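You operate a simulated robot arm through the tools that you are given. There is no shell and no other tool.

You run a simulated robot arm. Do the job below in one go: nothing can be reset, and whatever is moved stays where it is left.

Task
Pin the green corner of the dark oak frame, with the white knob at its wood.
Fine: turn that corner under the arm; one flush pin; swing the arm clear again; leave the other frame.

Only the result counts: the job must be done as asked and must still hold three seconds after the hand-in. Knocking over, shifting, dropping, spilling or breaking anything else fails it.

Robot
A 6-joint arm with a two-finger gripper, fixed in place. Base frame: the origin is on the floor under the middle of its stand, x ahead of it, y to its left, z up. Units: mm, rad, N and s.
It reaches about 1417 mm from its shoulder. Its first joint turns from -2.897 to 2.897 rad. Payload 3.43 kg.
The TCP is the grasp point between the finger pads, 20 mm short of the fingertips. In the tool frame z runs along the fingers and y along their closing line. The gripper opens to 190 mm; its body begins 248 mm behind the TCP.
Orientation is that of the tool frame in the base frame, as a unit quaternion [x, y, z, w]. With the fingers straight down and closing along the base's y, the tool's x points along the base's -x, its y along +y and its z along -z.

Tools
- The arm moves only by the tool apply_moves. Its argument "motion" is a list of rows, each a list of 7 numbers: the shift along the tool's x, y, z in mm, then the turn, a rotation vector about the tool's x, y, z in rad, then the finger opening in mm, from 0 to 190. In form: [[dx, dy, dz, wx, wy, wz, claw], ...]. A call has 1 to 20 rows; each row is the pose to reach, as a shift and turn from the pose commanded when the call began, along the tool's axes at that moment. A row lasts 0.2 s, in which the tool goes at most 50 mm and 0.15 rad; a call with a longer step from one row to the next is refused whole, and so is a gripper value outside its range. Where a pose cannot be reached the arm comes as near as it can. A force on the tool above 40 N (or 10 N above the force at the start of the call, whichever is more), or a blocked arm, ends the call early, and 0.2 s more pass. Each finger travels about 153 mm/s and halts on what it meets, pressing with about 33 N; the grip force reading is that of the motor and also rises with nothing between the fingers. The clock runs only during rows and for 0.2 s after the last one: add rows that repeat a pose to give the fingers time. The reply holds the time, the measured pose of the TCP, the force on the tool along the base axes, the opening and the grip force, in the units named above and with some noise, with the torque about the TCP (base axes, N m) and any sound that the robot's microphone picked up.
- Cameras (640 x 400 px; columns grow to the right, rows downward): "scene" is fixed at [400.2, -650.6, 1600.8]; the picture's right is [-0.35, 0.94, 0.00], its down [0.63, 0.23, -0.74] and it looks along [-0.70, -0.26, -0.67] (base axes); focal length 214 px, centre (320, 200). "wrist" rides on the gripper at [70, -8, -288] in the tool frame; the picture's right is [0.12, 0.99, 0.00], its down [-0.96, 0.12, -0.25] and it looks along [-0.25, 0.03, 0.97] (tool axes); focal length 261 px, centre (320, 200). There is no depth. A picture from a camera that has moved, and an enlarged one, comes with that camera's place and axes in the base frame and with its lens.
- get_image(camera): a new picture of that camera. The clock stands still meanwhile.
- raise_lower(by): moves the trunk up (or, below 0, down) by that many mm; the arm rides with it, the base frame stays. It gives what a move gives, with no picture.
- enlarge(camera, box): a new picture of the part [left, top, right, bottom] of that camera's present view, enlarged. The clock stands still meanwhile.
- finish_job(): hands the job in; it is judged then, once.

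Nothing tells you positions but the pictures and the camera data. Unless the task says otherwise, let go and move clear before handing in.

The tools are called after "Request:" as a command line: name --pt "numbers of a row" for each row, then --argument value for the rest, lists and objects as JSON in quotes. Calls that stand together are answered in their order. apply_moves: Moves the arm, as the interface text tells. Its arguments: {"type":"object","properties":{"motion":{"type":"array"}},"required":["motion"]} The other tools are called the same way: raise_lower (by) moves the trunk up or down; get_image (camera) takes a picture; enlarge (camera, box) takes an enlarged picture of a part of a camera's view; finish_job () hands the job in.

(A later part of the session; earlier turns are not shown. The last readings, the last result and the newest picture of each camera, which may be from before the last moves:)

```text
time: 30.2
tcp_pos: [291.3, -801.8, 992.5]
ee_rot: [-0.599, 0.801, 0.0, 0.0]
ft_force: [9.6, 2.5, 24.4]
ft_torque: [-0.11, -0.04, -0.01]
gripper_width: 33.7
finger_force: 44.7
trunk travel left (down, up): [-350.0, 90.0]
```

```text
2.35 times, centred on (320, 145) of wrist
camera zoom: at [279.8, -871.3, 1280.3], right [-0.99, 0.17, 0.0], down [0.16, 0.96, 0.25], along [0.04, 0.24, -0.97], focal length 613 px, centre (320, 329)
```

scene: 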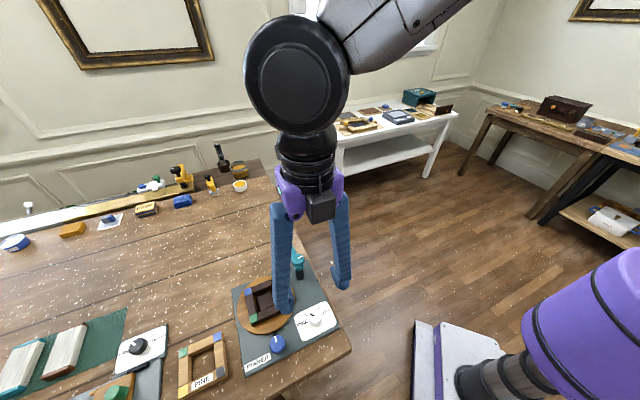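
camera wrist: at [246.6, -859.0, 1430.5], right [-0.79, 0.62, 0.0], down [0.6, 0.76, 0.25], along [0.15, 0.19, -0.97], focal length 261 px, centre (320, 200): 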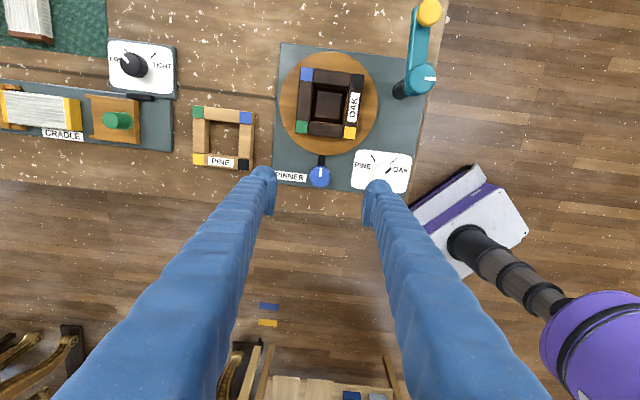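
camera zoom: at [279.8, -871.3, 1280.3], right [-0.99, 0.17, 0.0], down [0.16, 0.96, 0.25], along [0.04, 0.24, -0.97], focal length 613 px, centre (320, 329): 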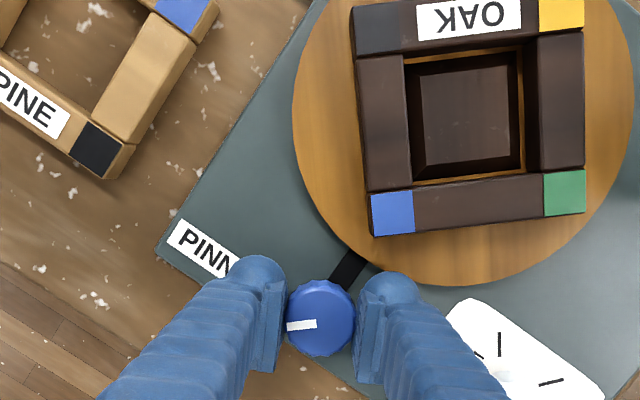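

The frame has turned about 132° so far. I'll release, rise and take an accurate top view to measure what remains and where the pinning arm will land.

Request:
apply_moves --pt "0 0 0 0 0 0 45" --pt "0 0 0 0 0 0 56" --pt "0 0 -20 0 0 0 56" --pt "0 0 -60 0 0 0.1 56" --pt "0 0 -100 0 0 0.24 56" --pt "0 0 -140 0 0 0.38 90" --pt "0 0 -180 0 0 0.5 120" --pt "0 0 -180 0 0 0.5 120"

Request:
get_image --camera "wrist"

Request:
enlarge --camera "wrist" --box '[250, 0, 450, 190]'

Request:
enlarge --camera "scene" --box '[230, 220, 350, 340]'

```text
time: 32.0
tcp_pos: [291.5, -801.3, 1170.6]
ee_rot: [-0.381, 0.925, 0.001, 0.0]
ft_force: [0.2, 1.0, -0.2]
ft_torque: [0.0, 0.01, -0.02]
gripper_width: 120.1
finger_force: 0.0
trunk travel left (down, up): [-350.0, 90.0]
```

```text
taken
camera wrist: at [248.6, -857.2, 1457.8], right [-0.78, 0.62, 0.0], down [0.6, 0.76, 0.25], along [0.15, 0.19, -0.97], focal length 261 px, centre (320, 200)
```

wrist: 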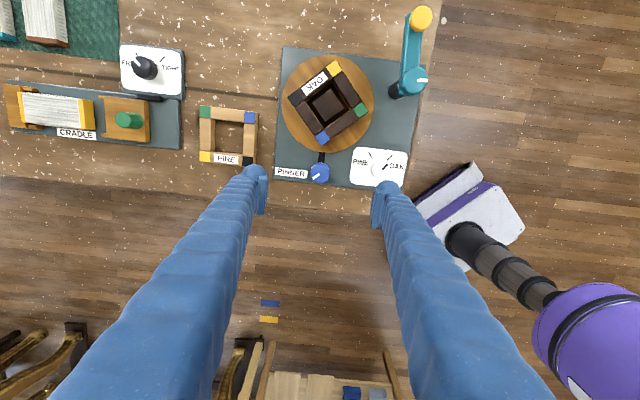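

```text
2.11 times, centred on (350, 95) of wrist
camera zoom: at [248.6, -857.2, 1457.8], right [-0.78, 0.62, 0.0], down [0.6, 0.76, 0.25], along [0.15, 0.19, -0.97], focal length 549 px, centre (257, 421)
```

zoom: 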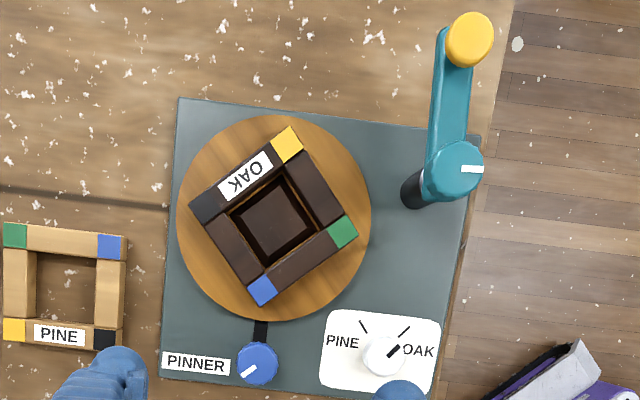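

```text
3.33 times, centred on (290, 280) of scene
camera zoom: at [400.2, -650.6, 1600.8], right [-0.35, 0.94, 0.0], down [0.63, 0.23, -0.74], along [-0.7, -0.26, -0.67], focal length 715 px, centre (420, -67)
```

zoom: 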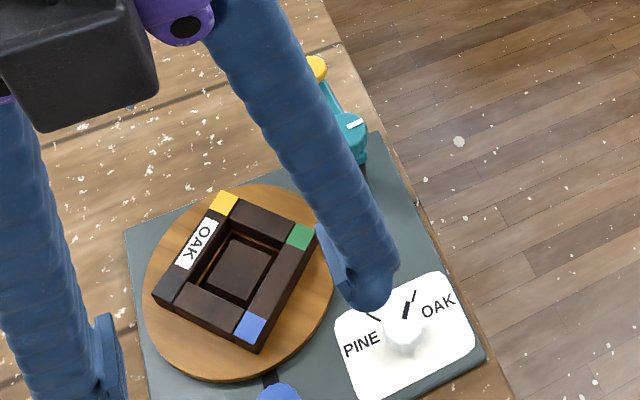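

Green is now at 132.5° about the turntable centre (207, -886). The arm's hub is at (97, -832) and its reach is about 78 mm. Before swinging anything I want a low side view of the hub, arm and plunger, so I'll move the wrist over to the -x side, well above everything.

Request:
apply_moves --pt "34 28 0 0 0 0.1 120" --pt "68 56 0 0 0 0.2 120" --pt "102 85 0 0 0 0.3 120" --pt "136 113 0 0 0 0.4 120" --pt "170 141 0 0 0 0.5 120" --pt "204 169 0 0 0 0.6 120" --pt "238 197 0 0 0 0.7 120" --pt "271 225 0 0 0 0.782 120" --pt "271 225 0 0 0 0.782 120"

Request:
get_image --camera "wrist"

Request:
enlarge --camera "scene" --box '[265, 225, 325, 285]'

Request:
get_image --camera "scene"

```text
time: 34.0
tcp_pos: [-61.8, -833.7, 1169.0]
ee_rot: [-0.001, 1.0, 0.001, 0.0]
ft_force: [-0.7, -0.9, 0.8]
ft_torque: [0.06, 0.08, -0.02]
gripper_width: 120.4
finger_force: 0.0
trunk travel left (down, up): [-350.0, 90.0]
```

```text
taken
camera wrist: at [-130.6, -841.0, 1456.8], right [-0.12, 0.99, 0.0], down [0.96, 0.12, 0.25], along [0.25, 0.03, -0.97], focal length 261 px, centre (320, 200)
```

wrist: 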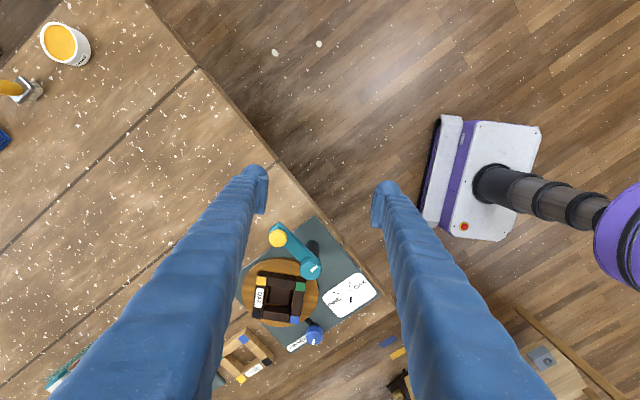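

```text
6.67 times, centred on (295, 255) of scene
camera zoom: at [400.2, -650.6, 1600.8], right [-0.35, 0.94, 0.0], down [0.63, 0.23, -0.74], along [-0.7, -0.26, -0.67], focal length 1430 px, centre (487, -167)
```

zoom: 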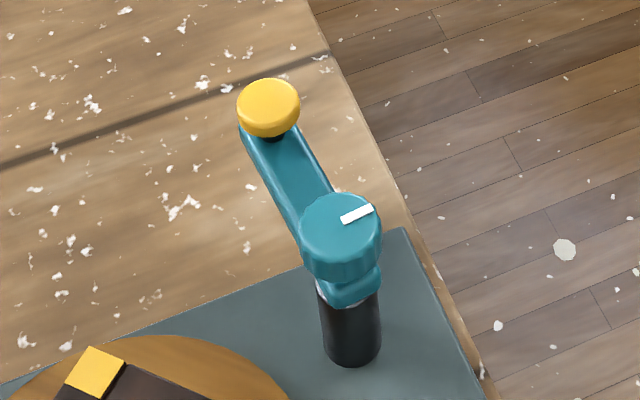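

```text
taken
```

scene: 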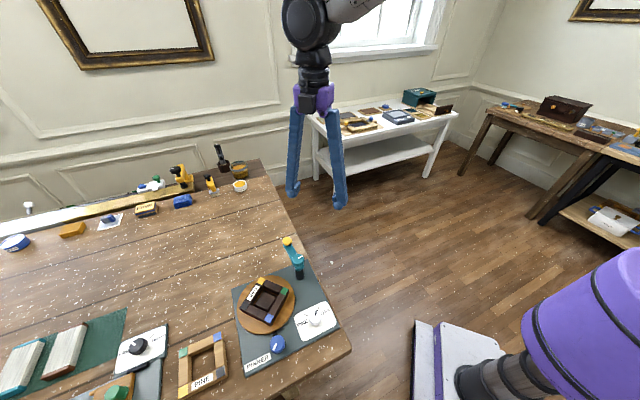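

The hub carries a fluted teal knob on top (about 36 mm wide, z≈1040–1060) above the arm, so it can be twisted to swing the arm. I'll tilt the wrist for a low side view of the arm and plunger.

Request:
apply_moves --pt "0 0 10 0 -0.13 0 120" --pt "0 0 20 0 -0.26 0 120" --pt "0 0 30 0 -0.39 0 120" --pt "0 0 40 0 -0.52 0 120" --pt "0 0 55 0 -0.66 0 120" --pt "0 0 70 0 -0.8 0 120" --pt "0 0 70 0 -0.8 0 120"

Request:
get_image --camera "wrist"

```text
time: 35.6
tcp_pos: [-61.0, -836.0, 1102.0]
ee_rot: [-0.001, 0.921, 0.0, 0.39]
ft_force: [-0.7, 0.0, -0.4]
ft_torque: [0.02, 0.02, 0.02]
gripper_width: 120.2
finger_force: 0.1
trunk travel left (down, up): [-350.0, 90.0]
```

```text
taken
camera wrist: at [-316.6, -843.9, 1252.2], right [-0.08, 0.99, -0.09], down [0.49, 0.12, 0.86], along [0.87, 0.03, -0.5], focal length 261 px, centre (320, 200)
```

wrist: 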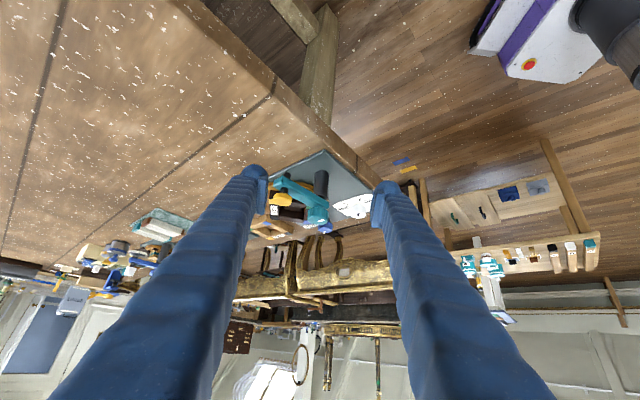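

The view is upside down (down in the image is world-up) but useful. I'll enlarge the pinning arm.

Request:
enlarge --camera "wrist" --box '[250, 140, 380, 250]'

Request:
enlarge --camera "wrist" --box '[260, 160, 335, 235]'

```text
3.64 times, centred on (315, 195) of wrist
camera zoom: at [-316.6, -843.9, 1252.2], right [-0.08, 0.99, -0.09], down [0.49, 0.12, 0.86], along [0.87, 0.03, -0.5], focal length 948 px, centre (338, 218)
```

zoom: 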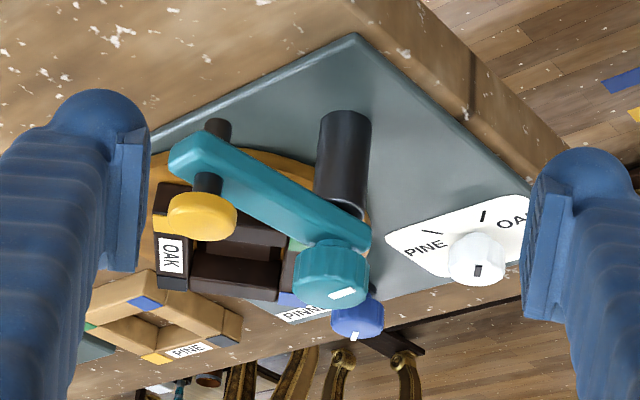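

```text
5.33 times, centred on (298, 198) of wrist
camera zoom: at [-316.6, -843.9, 1252.2], right [-0.08, 0.99, -0.09], down [0.49, 0.12, 0.86], along [0.87, 0.03, -0.5], focal length 1390 px, centre (440, 213)
```

zoom: 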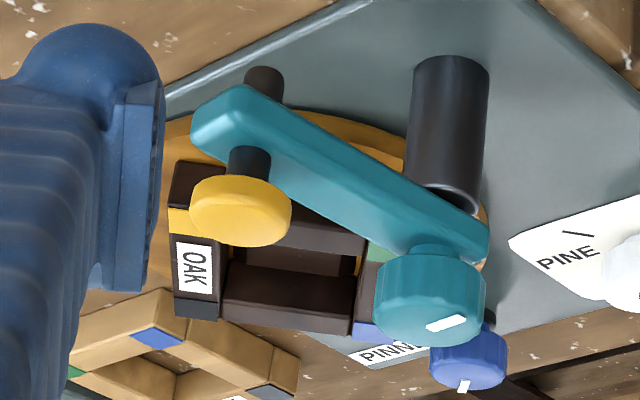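

This is very informative. The yellow cap drives a plunger whose nose hangs below the arm (nose bottom z≈998, frame top ≈990). In plate coordinates the arm reaches a corner exactly when it points across the plate, swung about 90°, with the frame square to the plate. So green needs 180° in total, about 48° more. I'll untilt and go back to the blue knob.

Request:
apply_moves --pt "-8 0 -8 0 0.13 0 120" --pt "-16 0 -16 0 0.26 0 120" --pt "-25 0 -24 0 0.39 0 120" --pt "-33 0 -32 0 0.52 0 120" --pt "-41 0 -40 0 0.66 0 120" --pt "-49 0 -47 0 0.8 0 120" --pt "-49 0 -47 0 0.8 0 120"

Request:
apply_moves --pt "-44 4 0 0 0 -0.046 120" --pt "-88 8 0 0 0 -0.092 120" --pt "-132 12 0 0 0 -0.138 120" --pt "-176 16 0 0 0 -0.184 120" --pt "-220 20 0 0 0 -0.23 120" --pt "-264 24 0 0 0 -0.276 120" --pt "-308 28 0 0 0 -0.32 100" --pt "-352 31 0 0 0 -0.365 70" --pt "-352 31 0 0 0 -0.365 58" --pt "-352 31 0 0 0 -0.365 58"

Request:
enlarge --camera "wrist" --box '[240, 60, 400, 230]'

```text
time: 37.2
tcp_pos: [-62.4, -835.1, 1170.4]
ee_rot: [0.0, 1.0, 0.0, 0.0]
ft_force: [0.0, 0.2, 0.8]
ft_torque: [-0.02, -0.06, 0.0]
gripper_width: 120.0
finger_force: 0.0
trunk travel left (down, up): [-350.0, 90.0]
```

```text
time: 39.4
tcp_pos: [291.9, -803.6, 1169.1]
ee_rot: [-0.182, 0.983, -0.001, 0.0]
ft_force: [0.0, -0.6, -0.7]
ft_torque: [0.03, 0.04, 0.0]
gripper_width: 57.9
finger_force: 0.0
trunk travel left (down, up): [-350.0, 90.0]
```

```text
2.35 times, centred on (320, 145) of wrist
camera zoom: at [230.0, -836.2, 1456.3], right [-0.47, 0.88, 0.0], down [0.86, 0.45, 0.25], along [0.22, 0.12, -0.97], focal length 613 px, centre (320, 329)
```

zoom: 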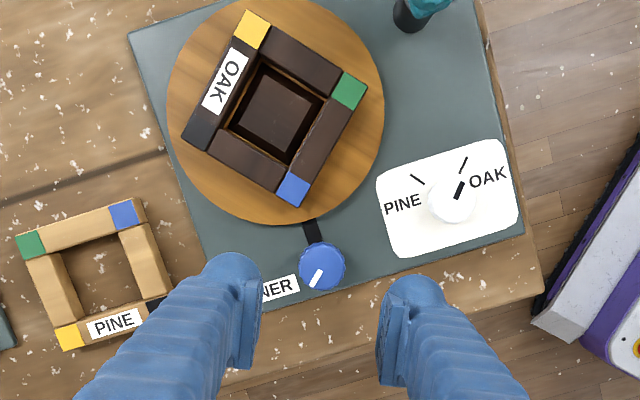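

I'm above the blue knob. I'll descend to just above it and check the centring before gripping.

Request:
apply_moves --pt "0 0 40 0 0 0 58" --pt "0 0 80 0 0 0 58" --pt "0 0 120 0 0 0 58" --pt "0 0 150 0 0 0 58" --pt "0 0 150 0 0 0 58"

Request:
enlarge --camera "wrist" --box '[240, 60, 400, 230]'

```text
time: 40.6
tcp_pos: [292.6, -803.1, 1017.7]
ee_rot: [-0.182, 0.983, 0.0, 0.0]
ft_force: [0.5, -0.3, -0.4]
ft_torque: [-0.02, 0.0, 0.01]
gripper_width: 57.6
finger_force: 0.0
trunk travel left (down, up): [-350.0, 90.0]
```

```text
2.35 times, centred on (320, 145) of wrist
camera zoom: at [231.0, -835.9, 1305.8], right [-0.47, 0.88, 0.0], down [0.86, 0.45, 0.25], along [0.22, 0.12, -0.97], focal length 613 px, centre (320, 329)
```

zoom: 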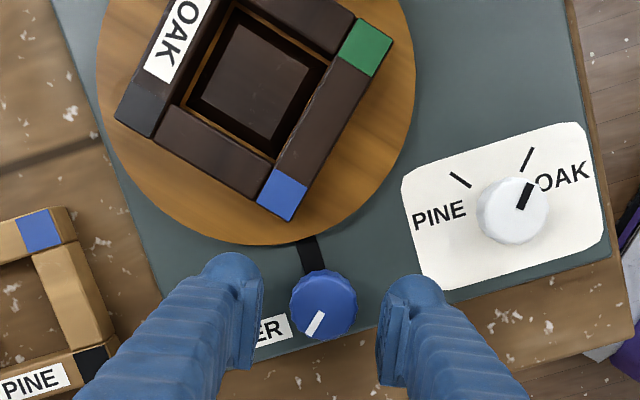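

The knob is 3.5 mm forward and 1.3 mm sideways of the tool centre. I'll correct, lower, grip, and turn 0.82 rad counter-clockwise.

Request:
apply_moves --pt "3.5 1.3 12 0 0 0 58" --pt "3.5 1.3 24 0 0 0 58" --pt "3.5 1.3 25 0 0 0 42" --pt "3.5 1.3 25 0 0 0 28" --pt "3.5 1.3 25 0 0 0 25" --pt "3.5 1.3 25 0 0 0 25" --pt "3.5 1.3 25 0 0 -0.1 25" --pt "3.5 1.3 25 0 0 -0.2 25" --pt "3.5 1.3 25 0 0 -0.3 25" --pt "3.5 1.3 25 0 0 -0.4 25" --pt "3.5 1.3 25 0 0 -0.5 25" --pt "3.5 1.3 25 0 0 -0.6 25" --pt "3.5 1.3 25 0 0 -0.7 25" --pt "3.5 1.3 25 0 0 -0.82 25" --pt "3.5 1.3 25 0 0 -0.82 25"

Request:
get_image --camera "wrist"

Request:
enlarge --camera "wrist" --box '[250, 10, 440, 230]'

```text
time: 43.8
tcp_pos: [290.2, -804.3, 993.2]
ee_rot: [-0.559, 0.829, 0.001, 0.0]
ft_force: [15.1, -3.9, -3.5]
ft_torque: [0.15, -0.18, -0.04]
gripper_width: 34.9
finger_force: 44.8
trunk travel left (down, up): [-350.0, 90.0]
```

```text
taken
camera wrist: at [272.4, -872.0, 1281.2], right [-0.97, 0.26, 0.0], down [0.25, 0.94, 0.25], along [0.06, 0.24, -0.97], focal length 261 px, centre (320, 200)
```

wrist: 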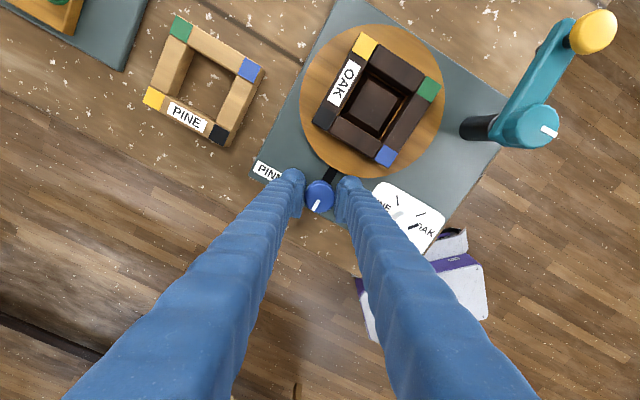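

```text
1.82 times, centred on (345, 120) of wrist
camera zoom: at [272.4, -872.0, 1281.2], right [-0.97, 0.26, 0.0], down [0.25, 0.94, 0.25], along [0.06, 0.24, -0.97], focal length 474 px, centre (274, 346)
```

zoom: 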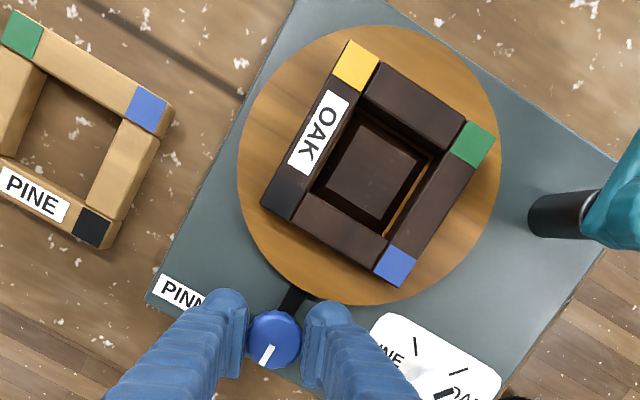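

The frame is now nearly square to the plate: green at about 179°, target about 180.5°. I'll add a tiny extra turn, release and rise.

Request:
apply_moves --pt "0 0 0 0 0 -0.015 25" --pt "0 0 0 0 0 -0.025 25" --pt "0 0 0 0 0 -0.025 25" --pt "0 0 0 0 0 -0.025 45" --pt "0 0 0 0 0 -0.025 57" --pt "0 0 -18 0 0 -0.025 57" --pt "0 0 -55 0 0 0.08 57" --pt "0 0 -95 0 0 0.2 57" --pt "0 0 -135 0 0 0.3 57" --pt "0 0 -175 0 0 0.4 57" --pt "0 0 -175 0 0 0.4 57"

Request:
get_image --camera "wrist"

Request:
enlarge --camera "wrist" --box '[250, 0, 450, 190]'

```text
time: 46.2
tcp_pos: [288.5, -803.6, 1168.3]
ee_rot: [-0.382, 0.924, 0.001, 0.0]
ft_force: [-0.5, -0.3, 0.1]
ft_torque: [0.06, 0.04, -0.02]
gripper_width: 56.8
finger_force: 0.1
trunk travel left (down, up): [-350.0, 90.0]
```

```text
taken
camera wrist: at [246.1, -859.1, 1455.5], right [-0.79, 0.62, 0.0], down [0.6, 0.76, 0.25], along [0.15, 0.2, -0.97], focal length 261 px, centre (320, 200)
```

wrist: 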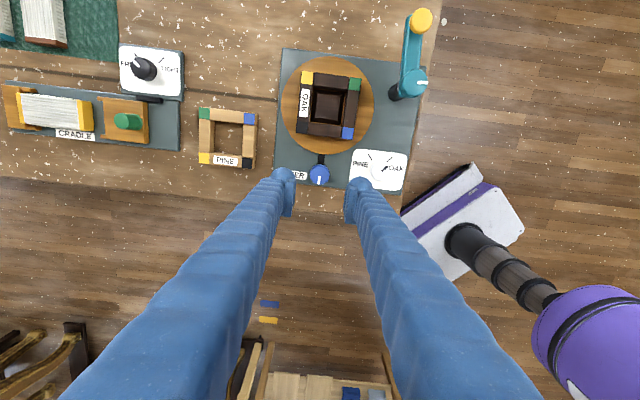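

```text
2.11 times, centred on (350, 95) of wrist
camera zoom: at [246.1, -859.1, 1455.5], right [-0.79, 0.62, 0.0], down [0.6, 0.76, 0.25], along [0.15, 0.2, -0.97], focal length 549 px, centre (257, 421)
```

zoom: 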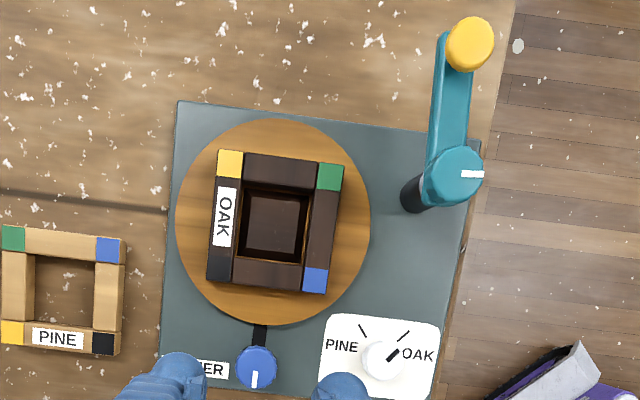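

The frame is square to the plate with green in the corner the arm will reach. Next I'll move above the teal hub knob at (97, -832) and check alignment from there.

Request:
apply_moves --pt "31 23 0 0 0 0.1 58" --pt "62 46 0 0 0 0.2 58" --pt "93 69 0 0 0 0.3 58" --pt "124 92 0 0 0 0.4 58" --pt "155.5 115 0 0 0 0.52 58" --pt "155.5 115 0 0 0 0.52 58" --pt "155.5 115 30 0 0 0.52 58" --pt "155.5 115 60 0 0 0.52 58" --pt "155.5 115 60 0 0 0.52 58"

Request:
get_image --camera "wrist"

Request:
enlarge --camera "wrist" --box '[240, 100, 400, 250]'

```text
time: 48.2
tcp_pos: [96.2, -833.0, 1110.2]
ee_rot: [-0.133, 0.991, 0.0, 0.0]
ft_force: [0.4, 0.3, 0.2]
ft_torque: [0.0, -0.03, -0.01]
gripper_width: 58.1
finger_force: 0.1
trunk travel left (down, up): [-350.0, 90.0]
```

```text
taken
camera wrist: at [31.4, -859.7, 1398.6], right [-0.38, 0.93, 0.0], down [0.9, 0.36, 0.25], along [0.23, 0.09, -0.97], focal length 261 px, centre (320, 200)
```

wrist: 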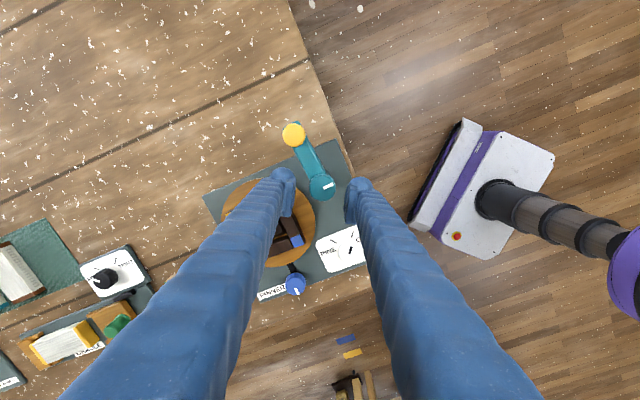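

```text
2.67 times, centred on (320, 175) of wrist
camera zoom: at [31.4, -859.7, 1398.6], right [-0.38, 0.93, 0.0], down [0.9, 0.36, 0.25], along [0.23, 0.09, -0.97], focal length 695 px, centre (320, 267)
```

zoom: 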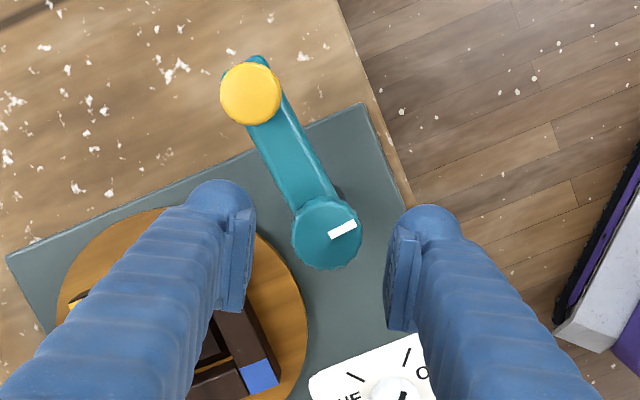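

The hub knob is centred about 2–3 mm from the tool axis. I'll correct, lower so the tips sit just above the arm bar, and grip.

Request:
apply_moves --pt "2 3.4 15 0 0 0 58" --pt "2 3.4 30 0 0 0 58" --pt "2 3.4 40 0 0 0 58" --pt "2 3.4 47 0 0 0 58" --pt "2 3.4 47 0 0 0 45" --pt "2 3.4 47 0 0 0 30" --pt "2 3.4 47 0 0 0 26" --pt "2 3.4 47 0 0 0 26"

Request:
enlarge --camera "wrist" --box '[240, 60, 400, 230]'

Request:
enlarge --camera "scene" --box '[230, 200, 350, 320]'

```text
time: 50.0
tcp_pos: [93.9, -830.9, 1062.5]
ee_rot: [-0.133, 0.991, 0.0, 0.0]
ft_force: [2.3, -7.2, -1.0]
ft_torque: [-0.05, -0.04, -0.04]
gripper_width: 34.4
finger_force: 45.1
trunk travel left (down, up): [-350.0, 90.0]
```

```text
2.35 times, centred on (320, 145) of wrist
camera zoom: at [29.9, -856.6, 1350.0], right [-0.38, 0.93, 0.0], down [0.9, 0.36, 0.25], along [0.23, 0.09, -0.97], focal length 613 px, centre (320, 329)
```

zoom: 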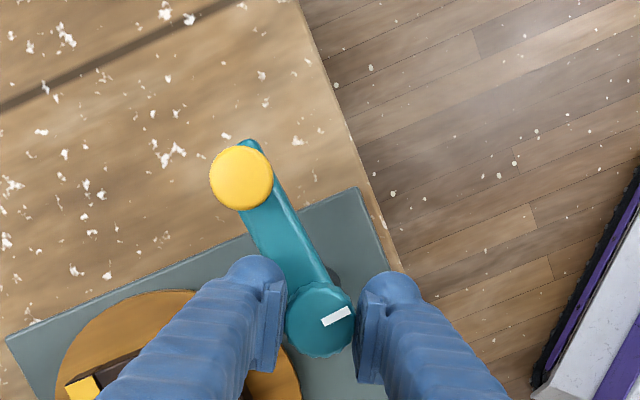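

```text
3.33 times, centred on (290, 260) of scene
camera zoom: at [400.2, -650.6, 1600.8], right [-0.35, 0.94, 0.0], down [0.63, 0.23, -0.74], along [-0.7, -0.26, -0.67], focal length 715 px, centre (420, 0)
```

zoom: 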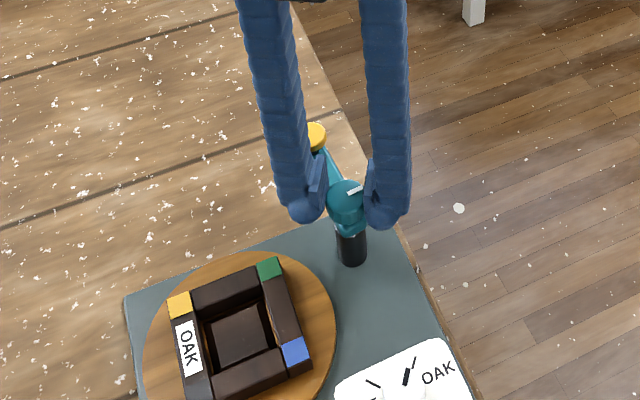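

The hub knob is gripped. I'll test a small counter-clockwise twist to confirm that the arm follows.

Request:
apply_moves --pt "0 0 0 0 0 -0.08 26" --pt "0 0 0 0 0 -0.16 26" --pt "0 0 0 0 0 -0.25 26" --pt "0 0 0 0 0 -0.35 26" --pt "0 0 0 0 0 -0.35 26"

Request:
enlarge --camera "wrist" --box '[240, 60, 400, 230]'

Request:
enlarge --camera "scene" --box '[230, 200, 350, 320]'

```text
time: 51.2
tcp_pos: [95.4, -831.2, 1061.9]
ee_rot: [-0.304, 0.953, 0.0, 0.0]
ft_force: [2.9, -7.8, 8.0]
ft_torque: [-0.04, -0.06, -0.02]
gripper_width: 34.6
finger_force: 45.6
trunk travel left (down, up): [-350.0, 90.0]
```

```text
2.35 times, centred on (320, 145) of wrist
camera zoom: at [43.3, -877.8, 1350.0], right [-0.67, 0.74, 0.0], down [0.72, 0.65, 0.25], along [0.18, 0.17, -0.97], focal length 613 px, centre (320, 329)
```

zoom: 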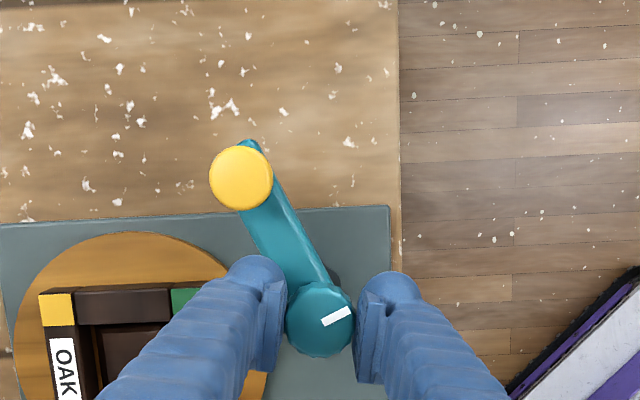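

```text
3.33 times, centred on (290, 260) of scene
camera zoom: at [400.2, -650.6, 1600.8], right [-0.35, 0.94, 0.0], down [0.63, 0.23, -0.74], along [-0.7, -0.26, -0.67], focal length 715 px, centre (420, 0)
```

zoom: 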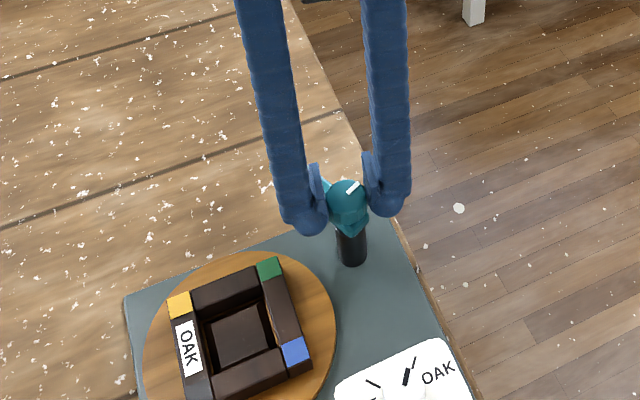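

The arm follows the twist. I'll continue counter-clockwise in small increments.

Request:
apply_moves --pt "0 0 0 0 0 -0.1 26" --pt "0 0 0 0 0 -0.2 26" --pt "0 0 0 0 0 -0.3 26" --pt "0 0 0 0 0 -0.4 26" --pt "0 0 0 0 0 -0.5 26" --pt "0 0 0 0 0 -0.6 26" --pt "0 0 0 0 0 -0.7 26" --pt "0 0 0 0 0 -0.8 26" --pt "0 0 0 0 0 -0.9 26" --pt "0 0 0 0 0 -1.0 26" --pt "0 0 0 0 0 -1.0 26"

Request:
enlarge --camera "wrist" --box '[220, 60, 400, 230]'

Request:
enlarge --camera "scene" --box '[230, 200, 350, 320]'

```text
time: 53.4
tcp_pos: [96.2, -829.9, 1063.1]
ee_rot: [-0.704, 0.71, 0.009, -0.015]
ft_force: [-11.5, -5.0, -9.9]
ft_torque: [-0.86, 0.35, 0.01]
gripper_width: 34.6
finger_force: 45.2
out of reach, approached as far as the arm can: row 10
trunk travel left (down, up): [-350.0, 90.0]
stopped in row 10: the force on the tool passed its limit at 51 N (the readings are from after the stop); the commanded pose is now the measured one
```

```text
2.35 times, centred on (310, 145) of wrist
camera zoom: at [114.1, -897.7, 1350.0], right [-0.99, -0.11, 0.03], down [-0.1, 0.96, 0.24], along [-0.06, 0.24, -0.97], focal length 613 px, centre (344, 329)
```

zoom: 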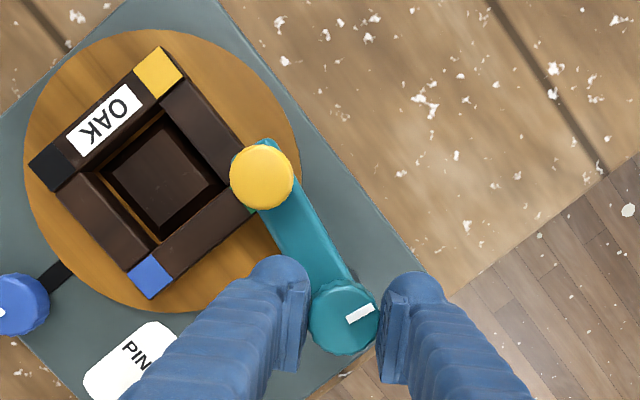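

```text
3.33 times, centred on (290, 260) of scene
camera zoom: at [400.2, -650.6, 1600.8], right [-0.35, 0.94, 0.0], down [0.63, 0.23, -0.74], along [-0.7, -0.26, -0.67], focal length 715 px, centre (420, 0)
```

zoom: 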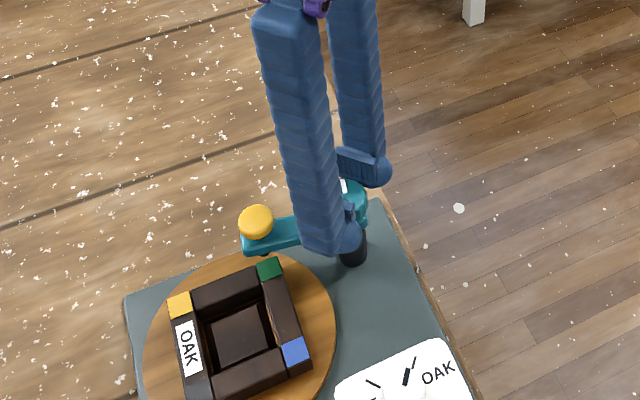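

The wrist hit its yaw limit after about 74° of swing, so the call stopped. I'll release gently, straighten the small tilt and rise above the knob, then re-grip from a different yaw.

Request:
apply_moves --pt "0 0 0 0 0 0.01 40" --pt "0 0 0 0.01 0 0.03 50" --pt "0 0 0 0.02 -0.005 0.03 57" --pt "0 0 -12 0.034 -0.008 0.03 57" --pt "0 0 -30 0.034 -0.008 0.03 57" --pt "0 0 -55 0.034 -0.008 0.03 57" --pt "0 0 -55 0.034 -0.008 0.03 57"

Request:
enlarge --camera "wrist" --box '[220, 60, 400, 230]'

Request:
enlarge --camera "scene" --box '[230, 200, 350, 320]'

```text
time: 55.0
tcp_pos: [100.3, -827.8, 1119.9]
ee_rot: [-0.692, 0.722, 0.001, -0.002]
ft_force: [-0.1, 0.3, -0.2]
ft_torque: [-0.04, 0.02, 0.0]
gripper_width: 56.9
finger_force: 0.0
trunk travel left (down, up): [-350.0, 90.0]
```

```text
2.35 times, centred on (310, 145) of wrist
camera zoom: at [107.9, -897.9, 1407.0], right [-1.0, -0.08, 0.0], down [-0.07, 0.97, 0.25], along [-0.02, 0.25, -0.97], focal length 613 px, centre (344, 329)
```

zoom: 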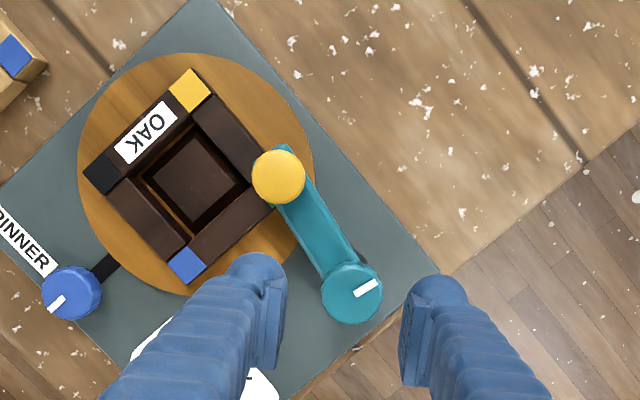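

```text
3.33 times, centred on (290, 260) of scene
camera zoom: at [400.2, -650.6, 1600.8], right [-0.35, 0.94, 0.0], down [0.63, 0.23, -0.74], along [-0.7, -0.26, -0.67], focal length 715 px, centre (420, 0)
```

zoom: 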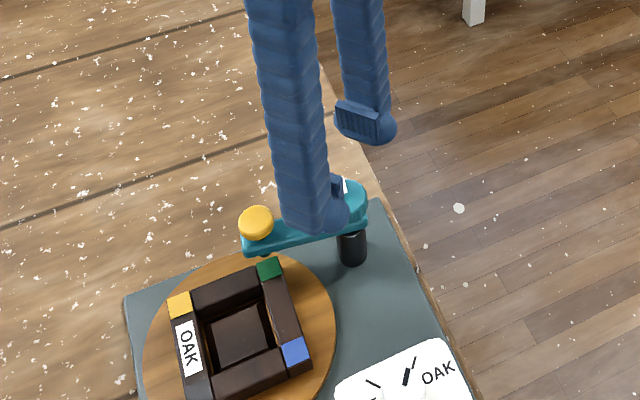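

The arm stayed where it was left. I'll rotate the open hand back above the knob to a yaw with room to spare.

Request:
apply_moves --pt "1 1 0 0 0 0.14 57" --pt "2 2 0 0 0 0.28 57" --pt "3.2 4.9 0 0 0 0.42 57" --pt "3.2 4.9 0 0 0 0.56 57" --pt "3.2 4.9 0 0 0 0.7 57" --pt "3.2 4.9 0 0 0 0.84 57" --pt "3.2 4.9 0 0 0 0.98 57" --pt "3.2 4.9 0 0 0 1.12 57" --pt "3.2 4.9 0 0 0 1.26 57" --pt "3.2 4.9 0 0 0 1.4 57" --pt "3.2 4.9 0 0 0 1.54 57" --pt "3.2 4.9 0 0 0 1.68 57" --pt "3.2 4.9 0 0 0 1.83 57" --pt "3.2 4.9 0 0 0 1.83 57"

Request:
enlarge --camera "wrist" --box '[220, 100, 400, 270]'

```text
time: 58.0
tcp_pos: [95.7, -831.2, 1118.4]
ee_rot: [0.148, 0.989, 0.0, 0.001]
ft_force: [0.5, 0.1, 0.5]
ft_torque: [0.02, -0.03, -0.05]
gripper_width: 56.9
finger_force: 0.1
trunk travel left (down, up): [-350.0, 90.0]
```

```text
2.35 times, centred on (310, 185) of wrist
camera zoom: at [25.3, -817.7, 1405.6], right [0.18, 0.98, 0.0], down [0.95, -0.17, 0.25], along [0.25, -0.04, -0.97], focal length 613 px, centre (344, 235)
```

zoom: 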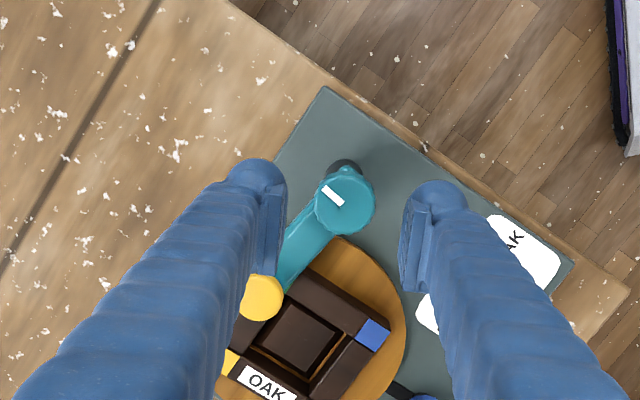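

Clearances to the yellow cap look fine at about 15 mm. I'll lower and grip the hub again, then twist slowly and check the nose position.

Request:
apply_moves --pt "2 0.8 20 0 0 0 57" --pt "2 0.8 40 0 0 0 57" --pt "2 0.8 55 0 0 0 57" --pt "2 0.8 55 0 0 0 45" --pt "2 0.8 55 0 0 0 30" --pt "2 0.8 55 0 0 0 26" --pt "2 0.8 55 0 0 0 26" --pt "2 0.8 55 0 0 -0.07 26" --pt "2 0.8 55 0 0 -0.14 26" --pt "2 0.8 55 0 0 -0.14 26"

Request:
enlarge --camera "wrist" --box '[220, 100, 400, 270]'

Request:
enlarge --camera "scene" --box '[240, 220, 340, 320]'

```text
time: 60.2
tcp_pos: [93.4, -830.1, 1063.8]
ee_rot: [0.078, 0.997, -0.001, 0.002]
ft_force: [-3.9, 1.8, 9.1]
ft_torque: [0.0, 0.07, -0.14]
gripper_width: 34.1
finger_force: 44.9
trunk travel left (down, up): [-350.0, 90.0]
```

```text
2.35 times, centred on (310, 185) of wrist
camera zoom: at [22.5, -826.4, 1351.7], right [0.04, 1.0, 0.0], down [0.97, -0.04, 0.25], along [0.25, -0.01, -0.97], focal length 613 px, centre (344, 235)
```

zoom: 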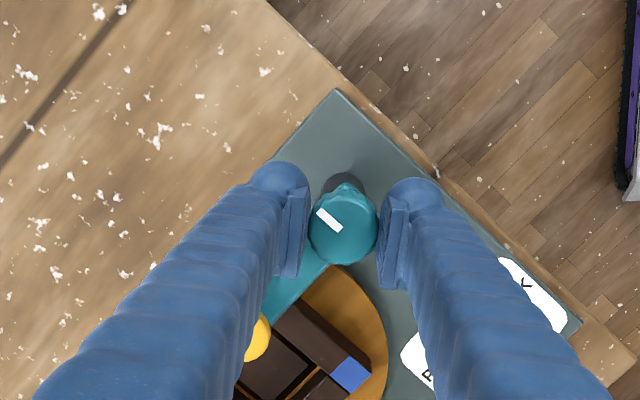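

```text
4.00 times, centred on (290, 270) of scene
camera zoom: at [400.2, -650.6, 1600.8], right [-0.35, 0.94, 0.0], down [0.63, 0.23, -0.74], along [-0.7, -0.26, -0.67], focal length 858 px, centre (440, -80)
```

zoom: 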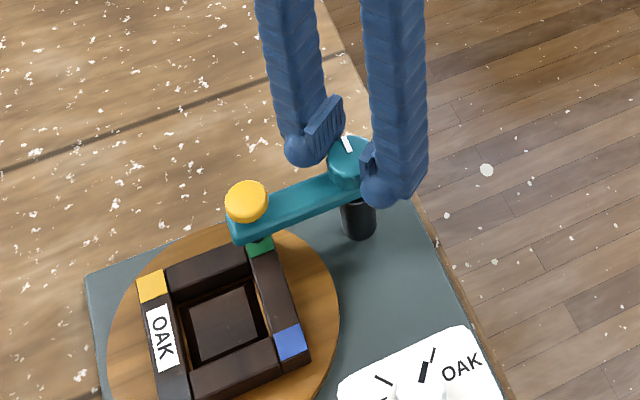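

The plunger is now almost over the green tile. I'll zoom in tightly to judge alignment.

Request:
enlarge --camera "scene" --box '[265, 255, 305, 295]'

```text
10.00 times, centred on (285, 275) of scene
camera zoom: at [400.2, -650.6, 1600.8], right [-0.35, 0.94, 0.0], down [0.63, 0.23, -0.74], along [-0.7, -0.26, -0.67], focal length 2145 px, centre (670, -550)
```

zoom: 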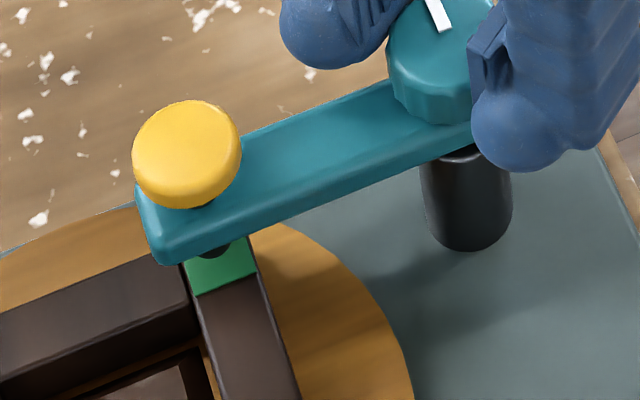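

The nose is over the green tile, perhaps 2–4 mm past its centre. I'll release, rise, and place the wrist camera straight above the cap to measure this properly.

Request:
apply_moves --pt "0 0 0 0 0 0 42" --pt "0 0 0 0 0 0 57" --pt "0 0 0 0 0 0 57" --pt "0 0 -15 0 0 0 57" --pt "0 0 -35 0 0 0 57" --pt "0 0 -55 0 0 0 57" --pt "-30 -10 -60 0 0 0 57" --pt "-65 -20 -65 0 0 0 57" --pt "-100 -32 -70 0 0 0 57" --pt "-133 -43 -75 0 0 0 57" --pt "-133 -43 -75 0 0 0 57"

Request:
get_image --camera "wrist"

Request:
enlarge --camera "wrist" --box '[240, 60, 400, 210]'

```text
time: 62.6
tcp_pos: [217.7, -894.3, 1139.3]
ee_rot: [0.079, 0.997, -0.001, 0.001]
ft_force: [-0.6, 0.2, -0.7]
ft_torque: [-0.05, -0.07, -0.02]
gripper_width: 57.3
finger_force: 0.0
trunk travel left (down, up): [-350.0, 90.0]
```

```text
taken
camera wrist: at [145.6, -890.9, 1427.1], right [0.04, 1.0, 0.0], down [0.97, -0.04, 0.25], along [0.25, -0.01, -0.97], focal length 261 px, centre (320, 200)
```

wrist: 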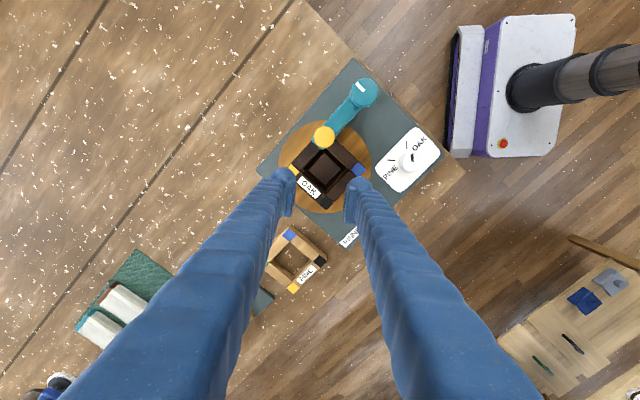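

```text
2.67 times, centred on (320, 135) of wrist
camera zoom: at [145.6, -890.9, 1427.1], right [0.04, 1.0, 0.0], down [0.97, -0.04, 0.25], along [0.25, -0.01, -0.97], focal length 695 px, centre (320, 373)
```

zoom: 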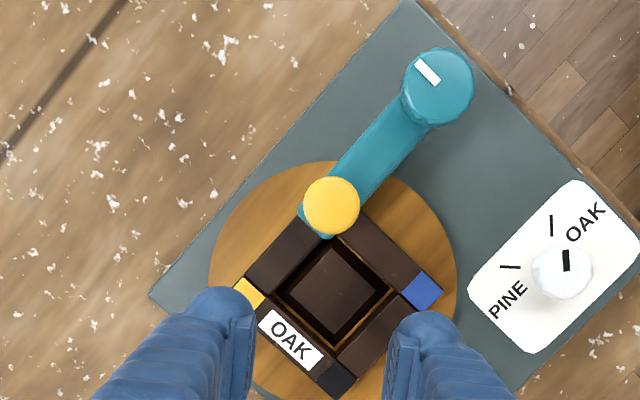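

Request:
enlarge --camera "wrist" --box '[280, 70, 380, 170]'

Request:
enlarge --camera "wrist" --box '[305, 115, 345, 155]'

Request:
enlarge --camera "scene" --box '[265, 255, 305, 295]'

```text
4.00 times, centred on (330, 120) of wrist
camera zoom: at [145.6, -890.9, 1427.1], right [0.04, 1.0, 0.0], down [0.97, -0.04, 0.25], along [0.25, -0.01, -0.97], focal length 1043 px, centre (280, 520)
```

zoom: 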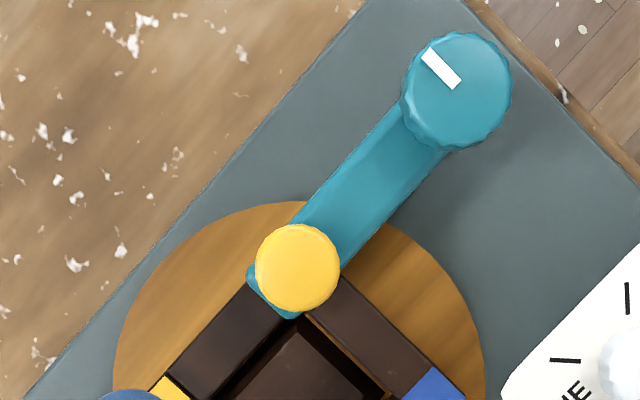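

```text
10.00 times, centred on (325, 135) of wrist
camera zoom: at [145.6, -890.9, 1427.1], right [0.04, 1.0, 0.0], down [0.97, -0.04, 0.25], along [0.25, -0.01, -0.97], focal length 2606 px, centre (270, 850)
```

zoom: 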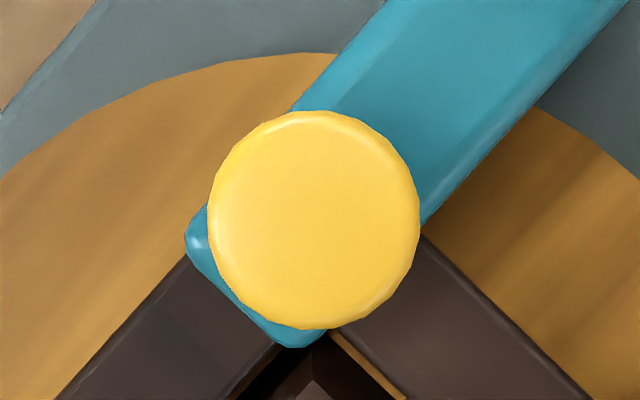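

```text
10.00 times, centred on (285, 275) of scene
camera zoom: at [400.2, -650.6, 1600.8], right [-0.35, 0.94, 0.0], down [0.63, 0.23, -0.74], along [-0.7, -0.26, -0.67], focal length 2145 px, centre (670, -550)
```

zoom: 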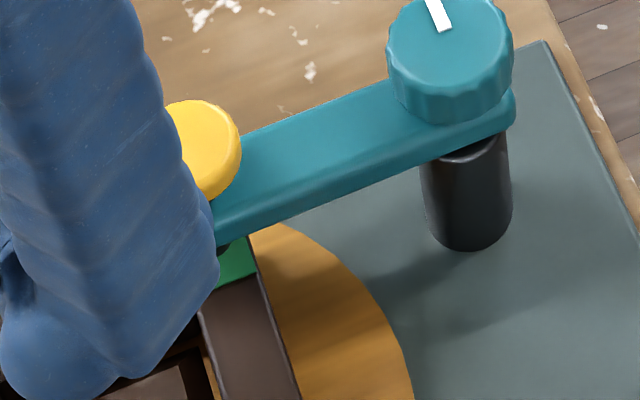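

From directly above, the tile centre is at (150.7, -884.9) and the plunger axis at (150.4, -885.0), so they're aligned to well under a millimetre. Next I'll close the fingers and move over the yellow cap, staying above it to check before pressing.

Request:
apply_moves --pt "12 0 0 0 0 0 40" --pt "25 0 0 0 0 0 20" --pt "38 -0.5 0 0 0 0 5" --pt "52 -1 0 0 0 0 0" --pt "66 -1.4 0 0 0 0 0" --pt "66 -1.4 20 0 0 0 0" --pt "66 -1.4 40 0 0 0 0" --pt "66 -1.4 50 0 0 0 0" --pt "66 -1.4 50 0 0 0 0"

Request:
enlarge --camera "scene" --box '[240, 220, 330, 310]'

Request:
get_image --camera "wrist"

Request:
enlarge --camera "wrist" --box '[260, 110, 380, 230]'

```text
time: 64.6
tcp_pos: [151.9, -881.8, 1088.7]
ee_rot: [0.078, 0.997, 0.0, 0.002]
ft_force: [0.4, 0.3, 0.3]
ft_torque: [-0.03, -0.03, 0.02]
gripper_width: 0.0
finger_force: 33.3
trunk travel left (down, up): [-350.0, 90.0]
```

```text
4.44 times, centred on (285, 265) of scene
camera zoom: at [400.2, -650.6, 1600.8], right [-0.35, 0.94, 0.0], down [0.63, 0.23, -0.74], along [-0.7, -0.26, -0.67], focal length 953 px, centre (476, -89)
```

zoom: 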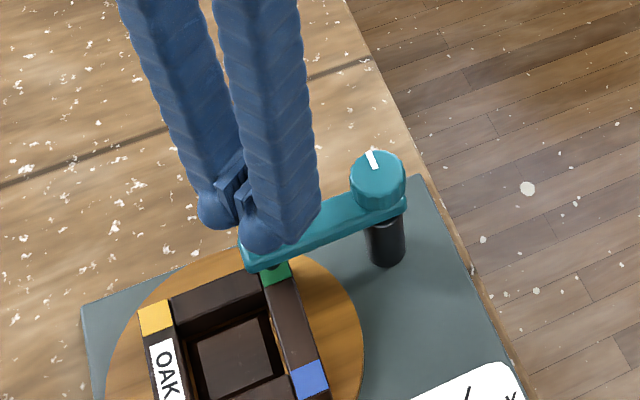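

```text
taken
camera wrist: at [80.7, -879.2, 1376.3], right [0.04, 1.0, 0.0], down [0.97, -0.04, 0.25], along [0.25, -0.01, -0.97], focal length 261 px, centre (320, 200)
```

wrist: 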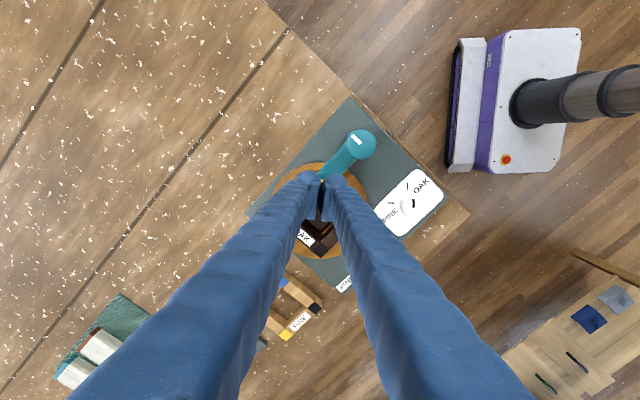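

```text
3.33 times, centred on (320, 170) of wrist
camera zoom: at [80.7, -879.2, 1376.3], right [0.04, 1.0, 0.0], down [0.97, -0.04, 0.25], along [0.25, -0.01, -0.97], focal length 869 px, centre (320, 300)
```

zoom: 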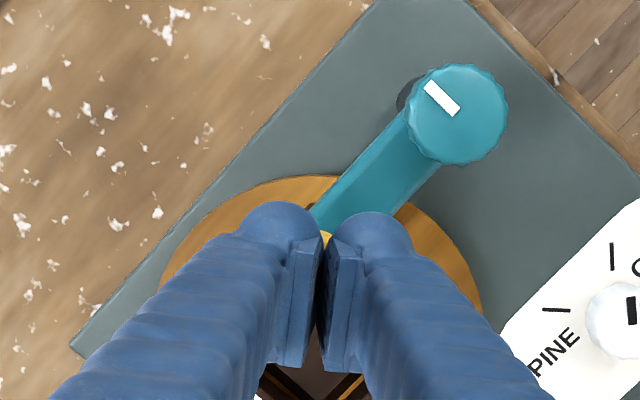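

The tool is 2.7 mm off the cap in y, so I'll correct that. Then I'll press straight down in one slow continuous stroke, with the force limit as a guard.

Request:
apply_moves --pt "0.3 -2.8 3 0 0 0 0" --pt "0.3 -2.8 8 0 0 0 0" --pt "0.3 -2.8 12 0 0 0 0" --pt "0.3 -2.8 14 0 0 0 0" --pt "0.3 -2.8 16 0 0 0 0" --pt "0.3 -2.8 18 0 0 0 0" --pt "0.3 -2.8 20 0 0 0 0" --pt "0.3 -2.8 22 0 0 0 0" --pt "0.3 -2.8 24 0 0 0 0" --pt "0.3 -2.8 26 0 0 0 0" --pt "0.3 -2.8 28 0 0 0 0"

Request:
enlarge --camera "scene" --box '[260, 240, 320, 300]'

```text
time: 67.0
tcp_pos: [151.6, -887.3, 1065.4]
ee_rot: [0.078, 0.997, -0.004, 0.002]
ft_force: [1.1, -4.1, 39.8]
ft_torque: [0.04, 0.06, 0.06]
gripper_width: 6.1
finger_force: 34.1
trunk travel left (down, up): [-350.0, 90.0]
heard: click
```

```text
6.67 times, centred on (290, 270) of scene
camera zoom: at [400.2, -650.6, 1600.8], right [-0.35, 0.94, 0.0], down [0.63, 0.23, -0.74], along [-0.7, -0.26, -0.67], focal length 1430 px, centre (520, -267)
```

zoom: 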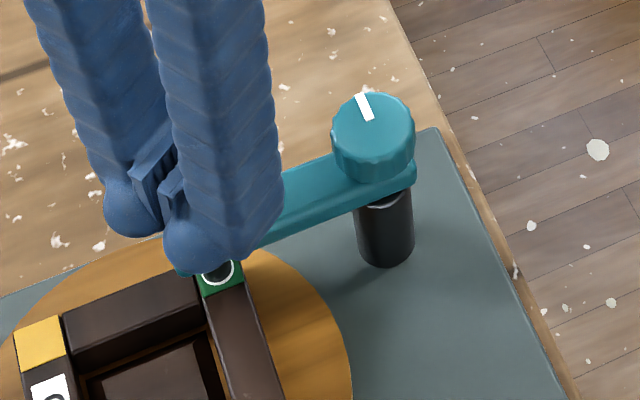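

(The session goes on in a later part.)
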